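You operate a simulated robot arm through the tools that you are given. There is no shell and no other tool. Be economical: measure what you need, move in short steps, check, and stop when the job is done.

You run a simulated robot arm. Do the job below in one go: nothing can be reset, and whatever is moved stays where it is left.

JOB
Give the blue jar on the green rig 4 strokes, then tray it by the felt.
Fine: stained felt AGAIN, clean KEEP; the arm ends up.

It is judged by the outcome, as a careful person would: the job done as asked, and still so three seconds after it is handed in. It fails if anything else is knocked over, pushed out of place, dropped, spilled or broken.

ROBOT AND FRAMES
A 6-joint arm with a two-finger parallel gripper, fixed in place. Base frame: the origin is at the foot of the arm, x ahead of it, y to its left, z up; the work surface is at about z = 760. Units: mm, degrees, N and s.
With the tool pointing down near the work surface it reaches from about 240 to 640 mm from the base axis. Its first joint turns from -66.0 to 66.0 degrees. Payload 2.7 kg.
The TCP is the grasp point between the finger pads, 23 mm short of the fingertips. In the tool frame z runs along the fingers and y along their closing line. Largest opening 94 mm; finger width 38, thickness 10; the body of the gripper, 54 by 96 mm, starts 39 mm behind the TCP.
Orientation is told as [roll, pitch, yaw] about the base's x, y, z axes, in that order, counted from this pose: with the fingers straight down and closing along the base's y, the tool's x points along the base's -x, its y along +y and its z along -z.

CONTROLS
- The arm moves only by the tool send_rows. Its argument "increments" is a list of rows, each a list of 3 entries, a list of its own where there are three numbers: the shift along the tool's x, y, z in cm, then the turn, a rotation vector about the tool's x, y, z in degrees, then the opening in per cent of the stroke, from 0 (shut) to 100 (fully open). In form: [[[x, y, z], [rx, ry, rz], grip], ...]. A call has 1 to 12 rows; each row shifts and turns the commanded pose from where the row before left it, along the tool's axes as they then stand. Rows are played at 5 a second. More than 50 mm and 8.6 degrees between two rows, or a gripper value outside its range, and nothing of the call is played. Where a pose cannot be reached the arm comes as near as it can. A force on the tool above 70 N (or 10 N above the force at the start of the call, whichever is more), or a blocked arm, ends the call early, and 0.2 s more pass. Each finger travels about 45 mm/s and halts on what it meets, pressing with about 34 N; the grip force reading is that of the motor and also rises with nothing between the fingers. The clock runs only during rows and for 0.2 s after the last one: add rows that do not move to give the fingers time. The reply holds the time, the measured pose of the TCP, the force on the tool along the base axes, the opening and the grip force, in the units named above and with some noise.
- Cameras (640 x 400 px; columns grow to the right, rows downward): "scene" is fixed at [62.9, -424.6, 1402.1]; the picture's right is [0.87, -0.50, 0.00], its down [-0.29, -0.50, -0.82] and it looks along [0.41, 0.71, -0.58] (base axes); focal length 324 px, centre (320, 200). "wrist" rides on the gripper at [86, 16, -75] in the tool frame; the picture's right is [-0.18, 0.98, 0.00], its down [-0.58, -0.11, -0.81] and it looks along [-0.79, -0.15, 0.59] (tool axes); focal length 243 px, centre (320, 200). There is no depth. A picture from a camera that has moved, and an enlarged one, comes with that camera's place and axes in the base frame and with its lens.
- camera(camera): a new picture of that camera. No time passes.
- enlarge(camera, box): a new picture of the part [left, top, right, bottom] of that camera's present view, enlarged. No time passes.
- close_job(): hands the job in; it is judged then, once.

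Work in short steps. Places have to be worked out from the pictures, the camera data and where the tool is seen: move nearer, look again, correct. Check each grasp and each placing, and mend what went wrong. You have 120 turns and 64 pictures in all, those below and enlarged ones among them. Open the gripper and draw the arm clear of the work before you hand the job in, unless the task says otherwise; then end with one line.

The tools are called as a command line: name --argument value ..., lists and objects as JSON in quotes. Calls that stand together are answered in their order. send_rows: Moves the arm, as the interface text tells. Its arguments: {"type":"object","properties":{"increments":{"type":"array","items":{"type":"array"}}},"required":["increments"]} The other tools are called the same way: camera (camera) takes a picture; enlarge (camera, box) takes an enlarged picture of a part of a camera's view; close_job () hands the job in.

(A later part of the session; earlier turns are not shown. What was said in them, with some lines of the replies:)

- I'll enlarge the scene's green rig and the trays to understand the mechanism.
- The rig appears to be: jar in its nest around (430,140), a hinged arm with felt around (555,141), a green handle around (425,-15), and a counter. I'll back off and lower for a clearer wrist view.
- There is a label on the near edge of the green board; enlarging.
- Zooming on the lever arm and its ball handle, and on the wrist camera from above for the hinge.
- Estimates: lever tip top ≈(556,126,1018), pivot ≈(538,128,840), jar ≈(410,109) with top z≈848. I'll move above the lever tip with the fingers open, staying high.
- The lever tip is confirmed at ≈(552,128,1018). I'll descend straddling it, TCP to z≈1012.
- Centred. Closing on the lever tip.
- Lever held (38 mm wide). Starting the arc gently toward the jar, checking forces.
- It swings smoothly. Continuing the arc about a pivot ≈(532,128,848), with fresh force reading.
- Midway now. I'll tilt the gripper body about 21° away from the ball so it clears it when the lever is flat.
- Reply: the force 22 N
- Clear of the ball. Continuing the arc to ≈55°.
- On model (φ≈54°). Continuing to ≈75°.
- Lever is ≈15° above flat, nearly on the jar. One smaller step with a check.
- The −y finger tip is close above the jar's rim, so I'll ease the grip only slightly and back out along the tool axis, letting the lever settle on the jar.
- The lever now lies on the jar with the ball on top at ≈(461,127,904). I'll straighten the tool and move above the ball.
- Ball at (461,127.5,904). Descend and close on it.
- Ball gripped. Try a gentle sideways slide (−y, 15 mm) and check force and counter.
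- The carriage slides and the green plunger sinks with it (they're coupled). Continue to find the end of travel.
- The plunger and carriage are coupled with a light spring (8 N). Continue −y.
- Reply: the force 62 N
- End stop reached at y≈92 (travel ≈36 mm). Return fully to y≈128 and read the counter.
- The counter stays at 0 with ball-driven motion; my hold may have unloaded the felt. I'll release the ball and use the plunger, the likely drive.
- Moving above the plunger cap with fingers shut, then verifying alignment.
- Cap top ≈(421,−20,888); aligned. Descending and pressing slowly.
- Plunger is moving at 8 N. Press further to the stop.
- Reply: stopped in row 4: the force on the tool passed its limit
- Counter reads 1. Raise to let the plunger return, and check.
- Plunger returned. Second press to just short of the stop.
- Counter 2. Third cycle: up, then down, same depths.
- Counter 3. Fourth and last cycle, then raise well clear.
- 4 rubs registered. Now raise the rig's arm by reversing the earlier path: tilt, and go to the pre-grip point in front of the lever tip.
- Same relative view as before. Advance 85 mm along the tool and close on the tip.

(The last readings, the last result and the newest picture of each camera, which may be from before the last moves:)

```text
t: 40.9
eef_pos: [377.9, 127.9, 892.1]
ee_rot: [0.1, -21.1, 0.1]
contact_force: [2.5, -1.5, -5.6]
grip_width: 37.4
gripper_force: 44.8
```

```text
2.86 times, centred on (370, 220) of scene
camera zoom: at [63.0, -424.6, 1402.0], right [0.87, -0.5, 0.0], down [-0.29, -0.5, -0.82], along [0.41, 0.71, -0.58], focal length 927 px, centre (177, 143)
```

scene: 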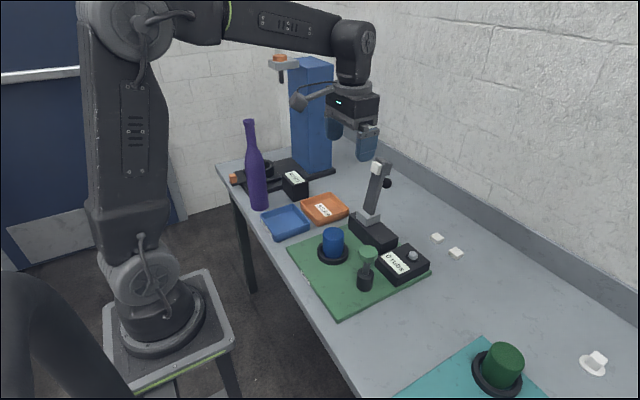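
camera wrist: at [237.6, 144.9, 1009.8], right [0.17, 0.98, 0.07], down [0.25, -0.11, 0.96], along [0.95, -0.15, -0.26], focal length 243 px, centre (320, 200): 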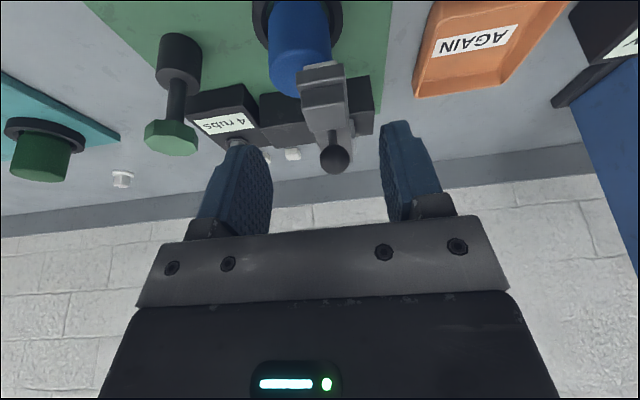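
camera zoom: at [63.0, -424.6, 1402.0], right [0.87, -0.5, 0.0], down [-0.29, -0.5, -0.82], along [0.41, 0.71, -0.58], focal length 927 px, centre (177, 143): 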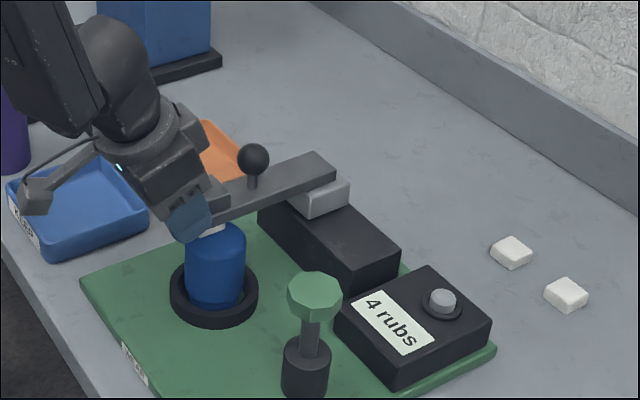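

Gripped. Reversing the arc upward, first 20°.

send_rows --increments '[[[-0.8, 0, -1.05], [0, 0, 0], 0], [[-0.86, 0, -1.04], [0, 0, 0], 0], [[-0.98, 0, -0.93], [0, 0, 0], 0], [[-1.02, 0, -0.85], [0, 0, 0], 0], [[0, 0, 0], [0, 0, 0], 0]]'

```text
t: 42.0
eef_pos: [395.9, 127.2, 940.5]
ee_rot: [0.0, -21.0, 0.1]
contact_force: [-21.6, 6.1, 0.3]
grip_width: 37.5
gripper_force: 45.2
```

Following the earlier path upward.

send_rows --increments '[[[-1.2, 0, -0.72], [0, 0, 0], 0], [[-1.25, 0, -0.64], [0, 0, 0], 0], [[-1.25, 0, -0.45], [0, 0, 0], 0], [[-1.2, 0, -0.37], [0, 0, 0], 0], [[0, 0, 0], [0, 0, 0], 0]]'

enlarge --camera "scene" --box '[280, 100, 440, 270]'

```text
t: 43.2
eef_pos: [434.2, 127.9, 978.7]
ee_rot: [0.1, -21.2, 0.1]
contact_force: [-20.0, 5.4, 5.9]
grip_width: 37.5
gripper_force: 44.8
```

```text
2.35 times, centred on (360, 185) of scene
camera zoom: at [62.3, -424.5, 1402.1], right [0.87, -0.5, 0.0], down [-0.29, -0.5, -0.82], along [0.41, 0.71, -0.58], focal length 764 px, centre (226, 235)
```

zoom: 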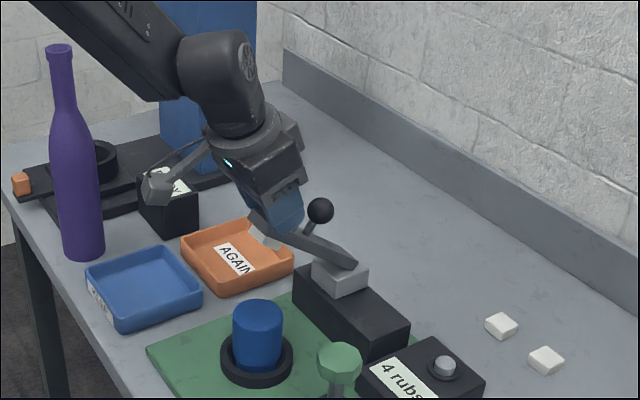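

Continuing the arc toward upright.

send_rows --increments '[[[-1.31, 0, -0.4], [0, 0, 0], 0], [[-1.31, 0, -0.15], [0, 0, 0], 0], [[-1.3, 0, -0.1], [0, 0, 0], 0], [[-1.3, 0, 0.05], [0, 0, 0], 0], [[0, 0, 0], [0, 0, 0], 0]]'

send_rows --increments '[[[-1.3, 0, 0.1], [0, 0, 0], 0], [[-1.32, 0, 0.25], [0, 0, 0], 0], [[-1.25, 0, 0.38], [0, 0, 0], 0], [[-1.25, 0, 0.4], [0, 0, 0], 0], [[0, 0, 0], [0, 0, 0], 0]]'

enlarge --camera "scene" --box '[280, 100, 440, 270]'

```text
t: 44.5
eef_pos: [480.9, 127.8, 1005.3]
ee_rot: [0.1, -21.3, 0.1]
contact_force: [-16.3, 5.6, 11.1]
grip_width: 37.3
gripper_force: 45.4
```

```text
t: 45.6
eef_pos: [533.1, 128.0, 1012.0]
ee_rot: [0.3, -21.4, 0.1]
contact_force: [-9.6, 4.7, 8.9]
grip_width: 33.7
gripper_force: 45.1
```

```text
2.35 times, centred on (360, 185) of scene
camera zoom: at [62.5, -424.5, 1402.1], right [0.87, -0.5, 0.0], down [-0.29, -0.5, -0.82], along [0.41, 0.71, -0.58], focal length 764 px, centre (226, 235)
```

zoom: 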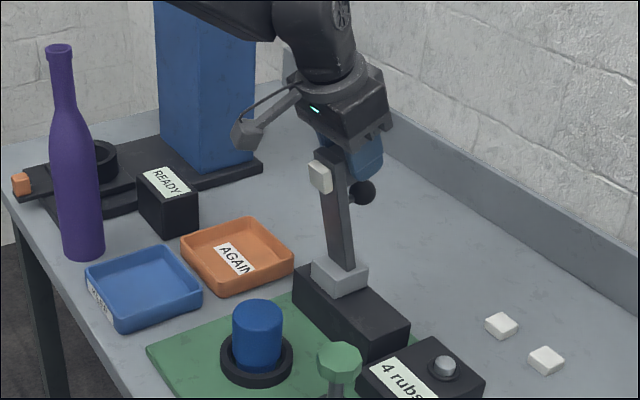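

The grip has shifted onto the tip block but still holds; continue ~28 mm to pass vertical.

send_rows --increments '[[[-0.65, 0, 0.28], [0, 0, 0], 0], [[-0.65, 0, 0.28], [0, 0, 0], 0], [[-0.65, 0, 0.3], [0, 0, 0], 0], [[-0.65, 0, 0.3], [0, 0, 0], 0], [[0, 0, 0], [0, 0, 0], 0]]'

enlarge --camera "scene" --box '[280, 100, 440, 270]'

```text
t: 46.9
eef_pos: [561.4, 128.2, 1009.7]
ee_rot: [0.0, -20.9, 0.2]
contact_force: [-11.2, 5.0, -1.6]
grip_width: 33.9
gripper_force: 44.7
```

```text
2.35 times, centred on (360, 185) of scene
camera zoom: at [62.6, -424.5, 1402.1], right [0.87, -0.5, 0.0], down [-0.29, -0.5, -0.82], along [0.41, 0.71, -0.58], focal length 764 px, centre (226, 235)
```

zoom: 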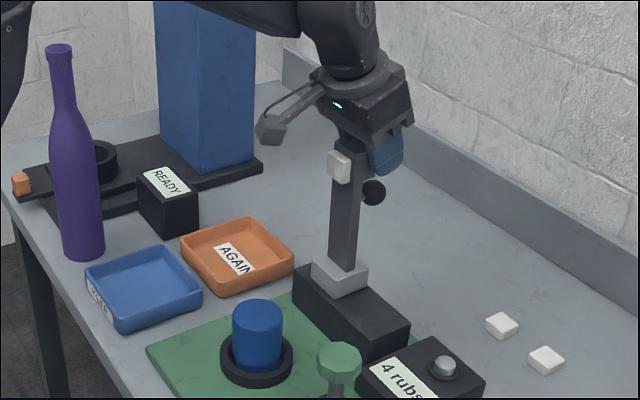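

About 20 mm more to match its original rest lean.

send_rows --increments '[[[-0.62, 0, 0.35], [0, 0, 0], 0], [[-0.62, 0, 0.35], [0, 0, 0], 0], [[-0.6, 0, 0.35], [0, 0, 0], 0], [[0, 0, 0], [0, 0, 0], 0]]'

enlarge --camera "scene" --box '[280, 100, 440, 270]'

```text
t: 47.9
eef_pos: [581.5, 129.0, 1006.6]
ee_rot: [-0.1, -21.1, 0.1]
contact_force: [-11.1, 4.0, -3.8]
grip_width: 33.7
gripper_force: 44.9
```

```text
2.35 times, centred on (360, 185) of scene
camera zoom: at [62.7, -424.5, 1402.1], right [0.87, -0.5, 0.0], down [-0.29, -0.5, -0.82], along [0.41, 0.71, -0.58], focal length 764 px, centre (226, 235)
```

zoom: 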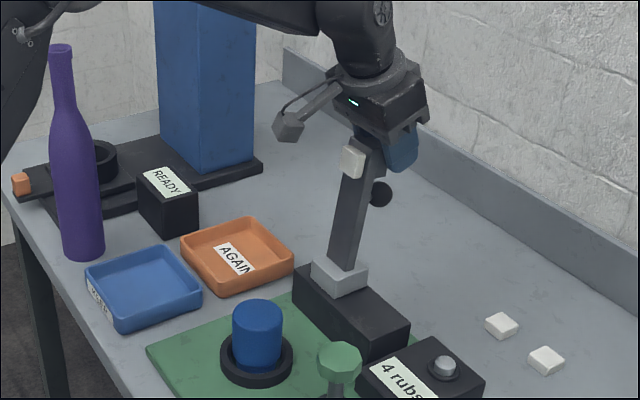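

Nearly at rest. Nudge 5 mm more, open, and retract along the tool.

send_rows --increments '[[[-0.5, 0, 0.25], [0, 0, 0], 0], [[0, 0, 0], [0, 0, 0], 0], [[0, 0, 0], [0, 0, 0], 85], [[0, 0, 0], [0, 0, 0], 85], [[0, 0, 0], [0, 0, 0], 85], [[0, 0, -3], [0, 0, 0], 85], [[0, 0, -4], [0, 0, 0], 85], [[0, 0, -4], [0, 0, 0], 85], [[0, 0, 0], [0, 0, 0], 85]]'

enlarge --camera "scene" --box '[320, 140, 440, 240]'

camera --camera "wrist"

```text
t: 49.9
eef_pos: [548.2, 129.2, 1108.1]
ee_rot: [0.1, -21.3, 0.1]
contact_force: [-1.3, -0.6, 0.9]
grip_width: 80.0
gripper_force: 0.0
```

```text
4.00 times, centred on (380, 190) of scene
camera zoom: at [62.9, -424.6, 1402.1], right [0.87, -0.5, 0.0], down [-0.29, -0.5, -0.82], along [0.41, 0.71, -0.58], focal length 1298 px, centre (80, 240)
```

zoom: 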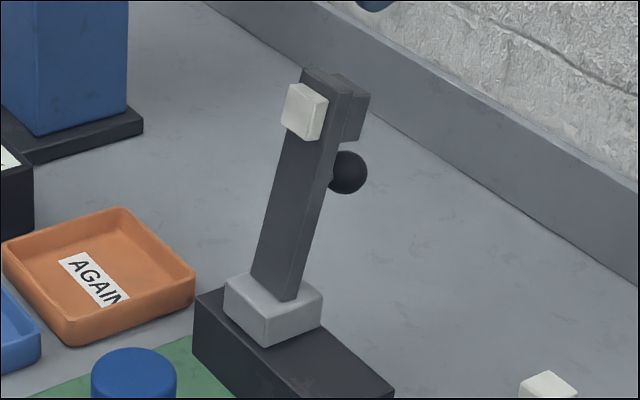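

```text
16 pictures are left
camera wrist: at [439.7, 145.0, 1146.9], right [0.17, 0.98, 0.07], down [0.25, -0.11, 0.96], along [0.95, -0.15, -0.27], focal length 243 px, centre (320, 200)
```

wrist: 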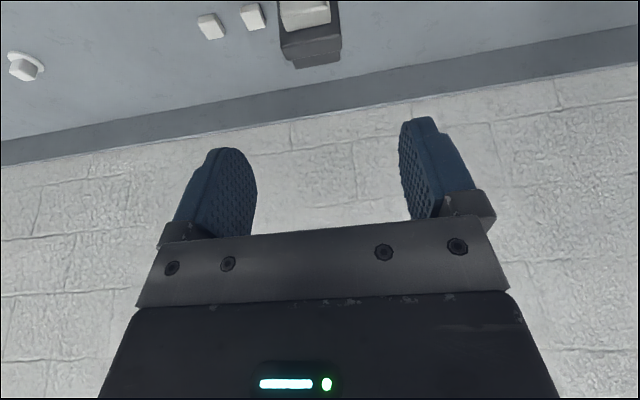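

The lever is up at rest. Enlarging the felt for any stain.

enlarge --camera "scene" --box '[364, 156, 394, 176]'

enlarge --camera "wrist" --box '[190, 0, 350, 75]'

```text
16.00 times, centred on (379, 166) of scene
camera zoom: at [62.9, -424.6, 1402.1], right [0.87, -0.5, 0.0], down [-0.29, -0.5, -0.82], along [0.41, 0.71, -0.58], focal length 5192 px, centre (-624, 744)
```

zoom: 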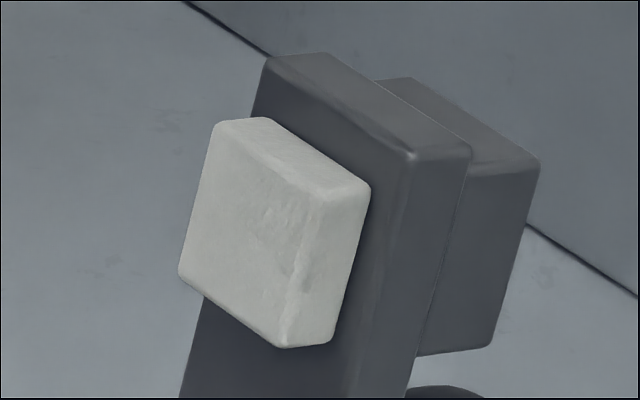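

```text
4.00 times, centred on (270, 38) of wrist
camera zoom: at [439.7, 145.0, 1146.9], right [0.17, 0.98, 0.07], down [0.25, -0.11, 0.96], along [0.95, -0.15, -0.27], focal length 970 px, centre (520, 850)
```

zoom: 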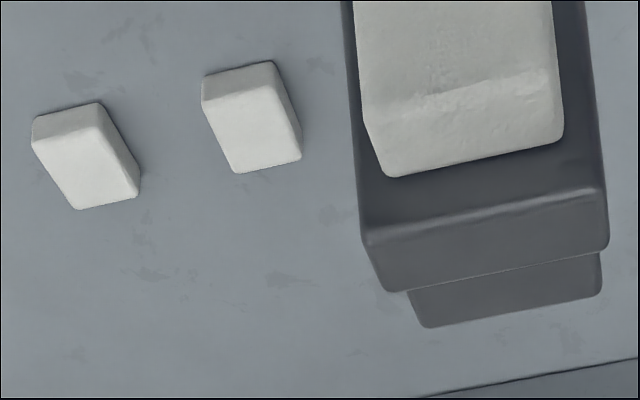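

The felt is clean, so the jar goes to KEEP. Straighten the tool, move above the jar at height, and look.

send_rows --increments '[[[0, 0, 0], [0, 7, 0], 100], [[0, 0, 0], [0, 7, 0], 100], [[0, 0, 0], [0, 7, 0], 100], [[3.5, -0.5, 0], [0, 0, 0], 100], [[3.5, -0.5, 0], [0, 0, 0], 100], [[3.5, -0.5, 0], [0, 0, 0], 100], [[3.6, -0.5, 2], [0, 0, 0], 100], [[0, 0, 4], [0, 0, 0], 100], [[0, 0, 4], [0, 0, 0], 100], [[0, 0, 3], [0, 0, 0], 100], [[0, 0, 0], [0, 0, 0], 100]]'

camera --camera "wrist"

enlarge --camera "scene" --box '[250, 150, 390, 290]'

```text
t: 52.2
eef_pos: [405.4, 108.5, 979.1]
ee_rot: [0.0, -0.2, 0.2]
contact_force: [-0.8, 0.3, 0.7]
grip_width: 94.3
gripper_force: 0.0
```

```text
13 pictures are left
camera wrist: at [319.8, 123.6, 1053.2], right [0.18, 0.98, 0.0], down [0.58, -0.11, 0.81], along [0.8, -0.15, -0.59], focal length 243 px, centre (320, 200)
```

wrist: 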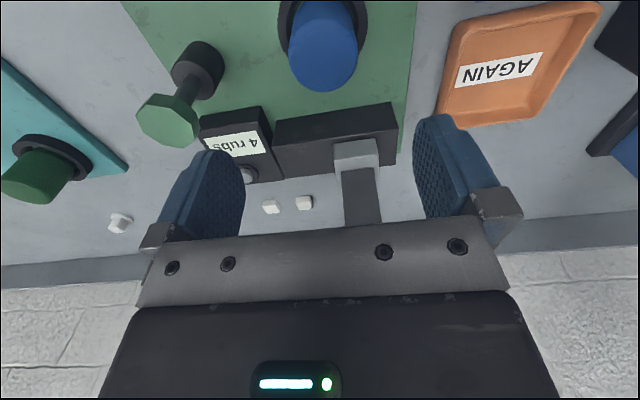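

```text
2.86 times, centred on (320, 220) of scene
camera zoom: at [62.9, -424.6, 1402.1], right [0.87, -0.5, 0.0], down [-0.29, -0.5, -0.82], along [0.41, 0.71, -0.58], focal length 927 px, centre (320, 143)
```

zoom: 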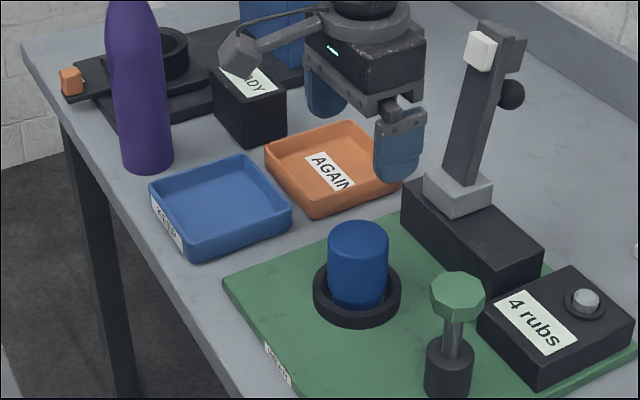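

Jar at ≈(410.5,109), top ≈849. Descend astride it to z≈834 and close.

send_rows --increments '[[[-0.5, 0.05, 3.5], [0, 0, 0], 100], [[0, 0, 3.5], [0, 0, 0], 100], [[0, 0, 3.5], [0, 0, 0], 100], [[0, 0, 2.5], [0, 0, 0], 100], [[0, 0, 1.5], [0, 0, 0], 100], [[0, 0, 0], [0, 0, 0], 100]]'

camera --camera "wrist"

```text
t: 53.6
eef_pos: [414.6, 110.0, 833.2]
ee_rot: [0.1, -0.3, 0.1]
contact_force: [0.0, 0.5, -0.7]
grip_width: 94.1
gripper_force: 0.1
```

```text
11 pictures are left
camera wrist: at [326.9, 124.8, 908.2], right [0.18, 0.98, 0.0], down [0.58, -0.11, 0.81], along [0.8, -0.15, -0.59], focal length 243 px, centre (320, 200)
```

wrist: 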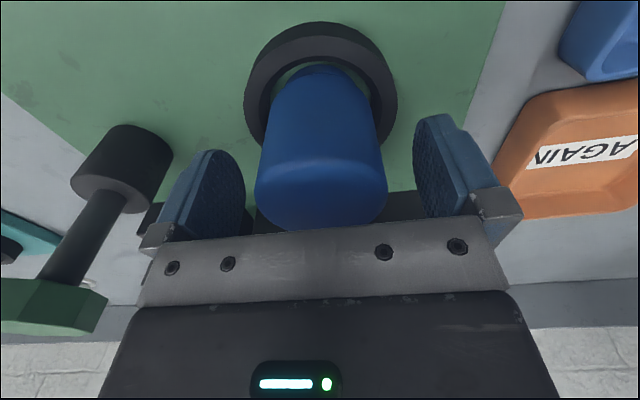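

Centred in y. Close on the jar with a small x correction.

send_rows --increments '[[[0.3, 0, 0], [0, 0, 0], 80], [[0, 0, 0], [0, 0, 0], 30], [[0, 0, 0], [0, 0, 0], 20], [[0, 0, 0], [0, 0, 0], 20], [[0, 0, 0], [0, 0, 0], 20], [[0, 0, 0], [0, 0, 0], 20]]'

send_rows --increments '[[[0, 0, -1], [0, 0, 0], 20], [[0, 0, -2], [0, 0, 0], 20], [[0, 0, -3], [0, 0, 0], 20], [[0, 0, -3], [0, 0, 0], 20], [[0, 0, 0], [0, 0, 0], 20]]'

enlarge --camera "scene" --box '[250, 150, 390, 290]'

```text
t: 55.0
eef_pos: [410.5, 109.1, 833.5]
ee_rot: [0.1, -0.2, 0.2]
contact_force: [-0.6, 0.8, 0.2]
grip_width: 54.2
gripper_force: 34.0
```

```text
t: 56.2
eef_pos: [409.8, 108.6, 924.0]
ee_rot: [0.1, -0.2, 0.1]
contact_force: [-0.1, 0.3, -1.8]
grip_width: 54.4
gripper_force: 33.6
```

```text
2.86 times, centred on (320, 220) of scene
camera zoom: at [62.9, -424.6, 1402.1], right [0.87, -0.5, 0.0], down [-0.29, -0.5, -0.82], along [0.41, 0.71, -0.58], focal length 927 px, centre (320, 143)
```

zoom: 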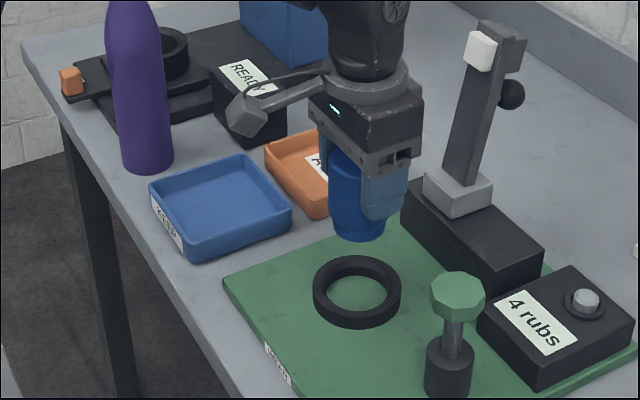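

Jar lifted (54 mm grip). KEEP tray centre ≈(360,305). Moving over it.

send_rows --increments '[[[1, 3.9, 0], [0, 0, 0], 20], [[1, 3.9, 0], [0, 0, 0], 20], [[1, 3.9, 0], [0, 0, 0], 20], [[1, 3.9, 0], [0, 0, 0], 20], [[1, 4.0, 0], [0, 0, 0], 20], [[0, 0, 0], [0, 0, 0], 20]]'

enlarge --camera "scene" --box '[220, 130, 340, 260]'

camera --camera "wrist"

```text
t: 57.6
eef_pos: [360.0, 303.7, 923.3]
ee_rot: [0.1, -0.1, 0.2]
contact_force: [-0.2, 0.0, -2.0]
grip_width: 54.6
gripper_force: 33.8
```

```text
3.08 times, centred on (280, 195) of scene
camera zoom: at [62.9, -424.6, 1402.1], right [0.87, -0.5, 0.0], down [-0.29, -0.5, -0.82], along [0.41, 0.71, -0.58], focal length 999 px, centre (443, 215)
```

zoom: 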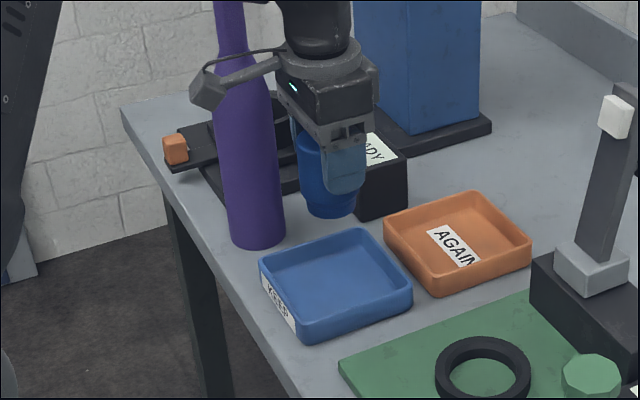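

```text
8 pictures are left
camera wrist: at [273.1, 320.7, 998.1], right [0.18, 0.98, 0.0], down [0.58, -0.11, 0.81], along [0.79, -0.15, -0.59], focal length 243 px, centre (320, 200)
```

wrist: 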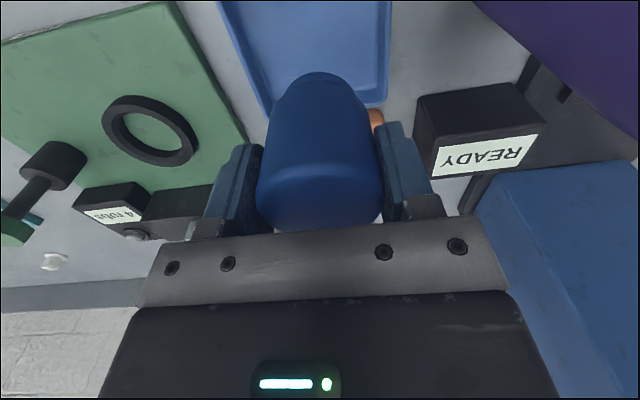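

Tray centre confirmed ≈(359,300). Descend; the last bit slowly to feel the floor.

send_rows --increments '[[[0, -0.3, 3], [0, 0, 0], 20], [[0, 0, 3], [0, 0, 0], 20], [[0, 0, 2], [0, 0, 0], 20], [[0, 0, 1], [0, 0, 0], 20], [[0, 0, 0], [0, 0, 0], 20]]'

enlarge --camera "scene" --box '[220, 130, 340, 260]'

```text
t: 58.9
eef_pos: [361.3, 301.4, 833.4]
ee_rot: [0.0, -0.2, 0.0]
contact_force: [-0.4, 0.0, -2.0]
grip_width: 54.6
gripper_force: 33.8
```

```text
3.08 times, centred on (280, 195) of scene
camera zoom: at [62.9, -424.6, 1402.1], right [0.87, -0.5, 0.0], down [-0.29, -0.5, -0.82], along [0.41, 0.71, -0.58], focal length 999 px, centre (443, 215)
```

zoom: 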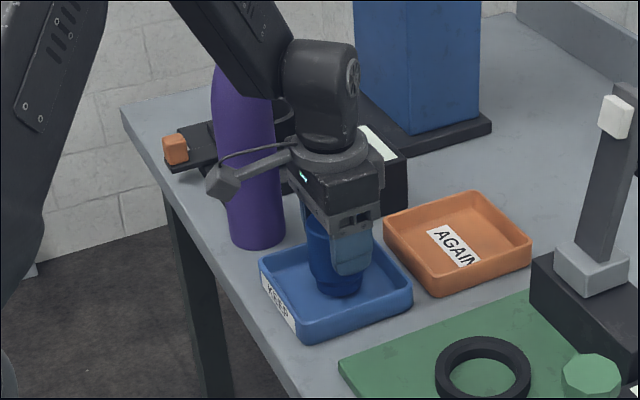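

Jar is inside the tray, just above the floor. Lower in 2 mm steps.

send_rows --increments '[[[0, 0, 0.2], [0, 0, 0], 20], [[0, 0, 0.2], [0, 0, 0], 20], [[0, 0, 0.2], [0, 0, 0], 20], [[0, 0, 0], [0, 0, 0], 20]]'

```text
t: 59.9
eef_pos: [360.6, 300.8, 827.2]
ee_rot: [0.1, -0.3, 0.0]
contact_force: [0.0, 0.1, -2.7]
grip_width: 54.1
gripper_force: 34.4
```

send_rows --increments '[[[0, 0, 0.2], [0, 0, 0], 20], [[0, 0, 0.2], [0, 0, 0], 20], [[0, 0, 0], [0, 0, 0], 20]]'

```text
t: 60.6
eef_pos: [361.8, 300.6, 823.5]
ee_rot: [0.0, -0.2, 0.1]
contact_force: [-0.7, -0.2, -1.7]
grip_width: 54.4
gripper_force: 34.4
```

No contact yet (force still the jar's weight); continue in small steps.

send_rows --increments '[[[0, 0, 0.15], [0, 0, 0], 20], [[0, 0, 0.15], [0, 0, 0], 20], [[0, 0, 0], [0, 0, 0], 20]]'

enlarge --camera "scene" --box '[250, 170, 320, 250]'

```text
t: 61.5
eef_pos: [362.0, 301.1, 822.5]
ee_rot: [0.3, -0.4, 0.1]
contact_force: [-3.4, -6.2, 24.6]
grip_width: 54.7
gripper_force: 33.8
```

```text
5.00 times, centred on (285, 210) of scene
camera zoom: at [62.5, -425.0, 1402.0], right [0.87, -0.5, 0.0], down [-0.29, -0.5, -0.82], along [0.41, 0.71, -0.58], focal length 1623 px, centre (495, 150)
```

zoom: 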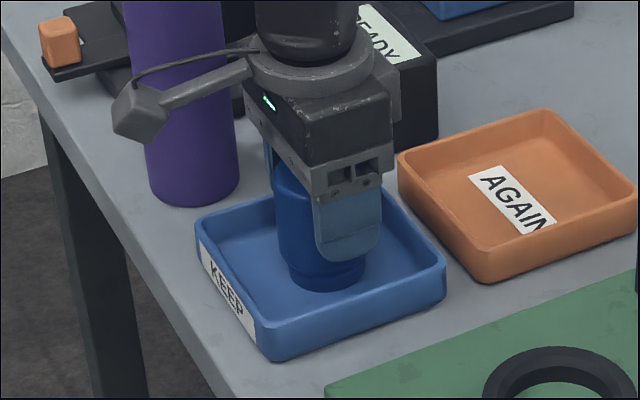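

Floor contact felt and the KEEP label is confirmed. Ease up 2 mm, open, and withdraw upward.

send_rows --increments '[[[0, 0, -0.15], [0, 0, 0], 20], [[0, 0, 0], [0, 0, 0], 75], [[0, 0, 0], [0, 0, 0], 75], [[0, 0, 0], [0, 0, 0], 75], [[0, 0, -2], [0, 0, 0], 75], [[0, 0, -4], [0, 0, 0], 75], [[0, 0, -5], [0, 0, 0], 75], [[0, 0, -5], [0, 0, 0], 75], [[0, 0, -4], [0, 0, 0], 75], [[0, -4, -3], [0, 0, 0], 75], [[0, -4, -3], [0, 0, 0], 75], [[0, 0, 0], [0, 0, 0], 75]]'

camera --camera "scene"

```text
t: 64.0
eef_pos: [358.3, 221.2, 1082.5]
ee_rot: [0.2, -0.2, 0.1]
contact_force: [0.0, 0.4, 0.4]
grip_width: 70.5
gripper_force: 0.1
```

```text
5 pictures are left
```

scene: 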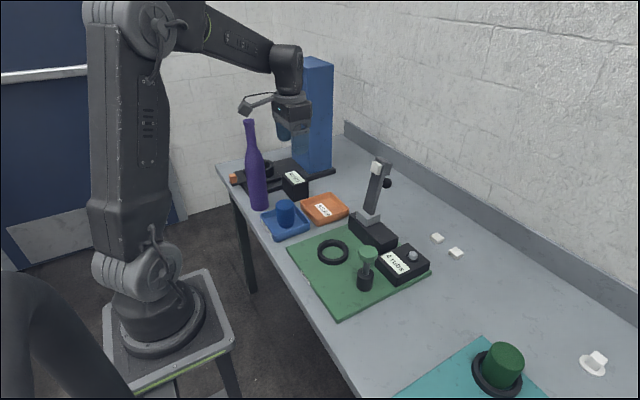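

Final check of counter, lever and jar.

enlarge --camera "scene" --box '[250, 145, 440, 285]'

```text
2.86 times, centred on (345, 215) of scene
camera zoom: at [62.8, -424.6, 1402.1], right [0.87, -0.5, 0.0], down [-0.29, -0.5, -0.82], along [0.41, 0.71, -0.58], focal length 927 px, centre (249, 157)
```

zoom: 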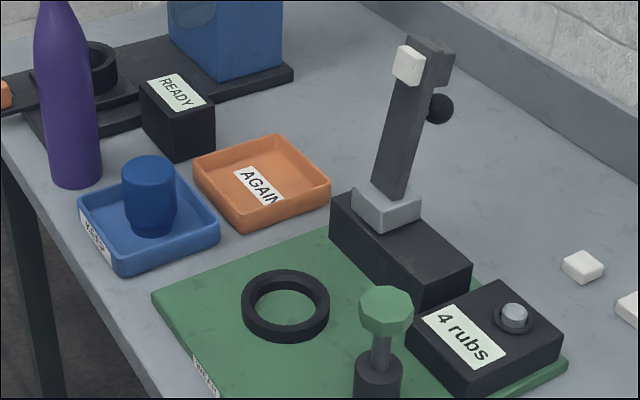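

The counter reads 4 rubs, the rig's arm is up with clean felt, and the jar stands in KEEP. Handing in.

close_job

```text
The job is handed in.
```

The blue jar got its 4 strokes (the counter reads 4). The felt stayed clean, so the jar is in the KEEP tray; the rig's arm is up and the gripper is open and clear. Before the counted strokes I slid the rig's arm across the jar and back once by its ball handle, and the counter didn't register it.
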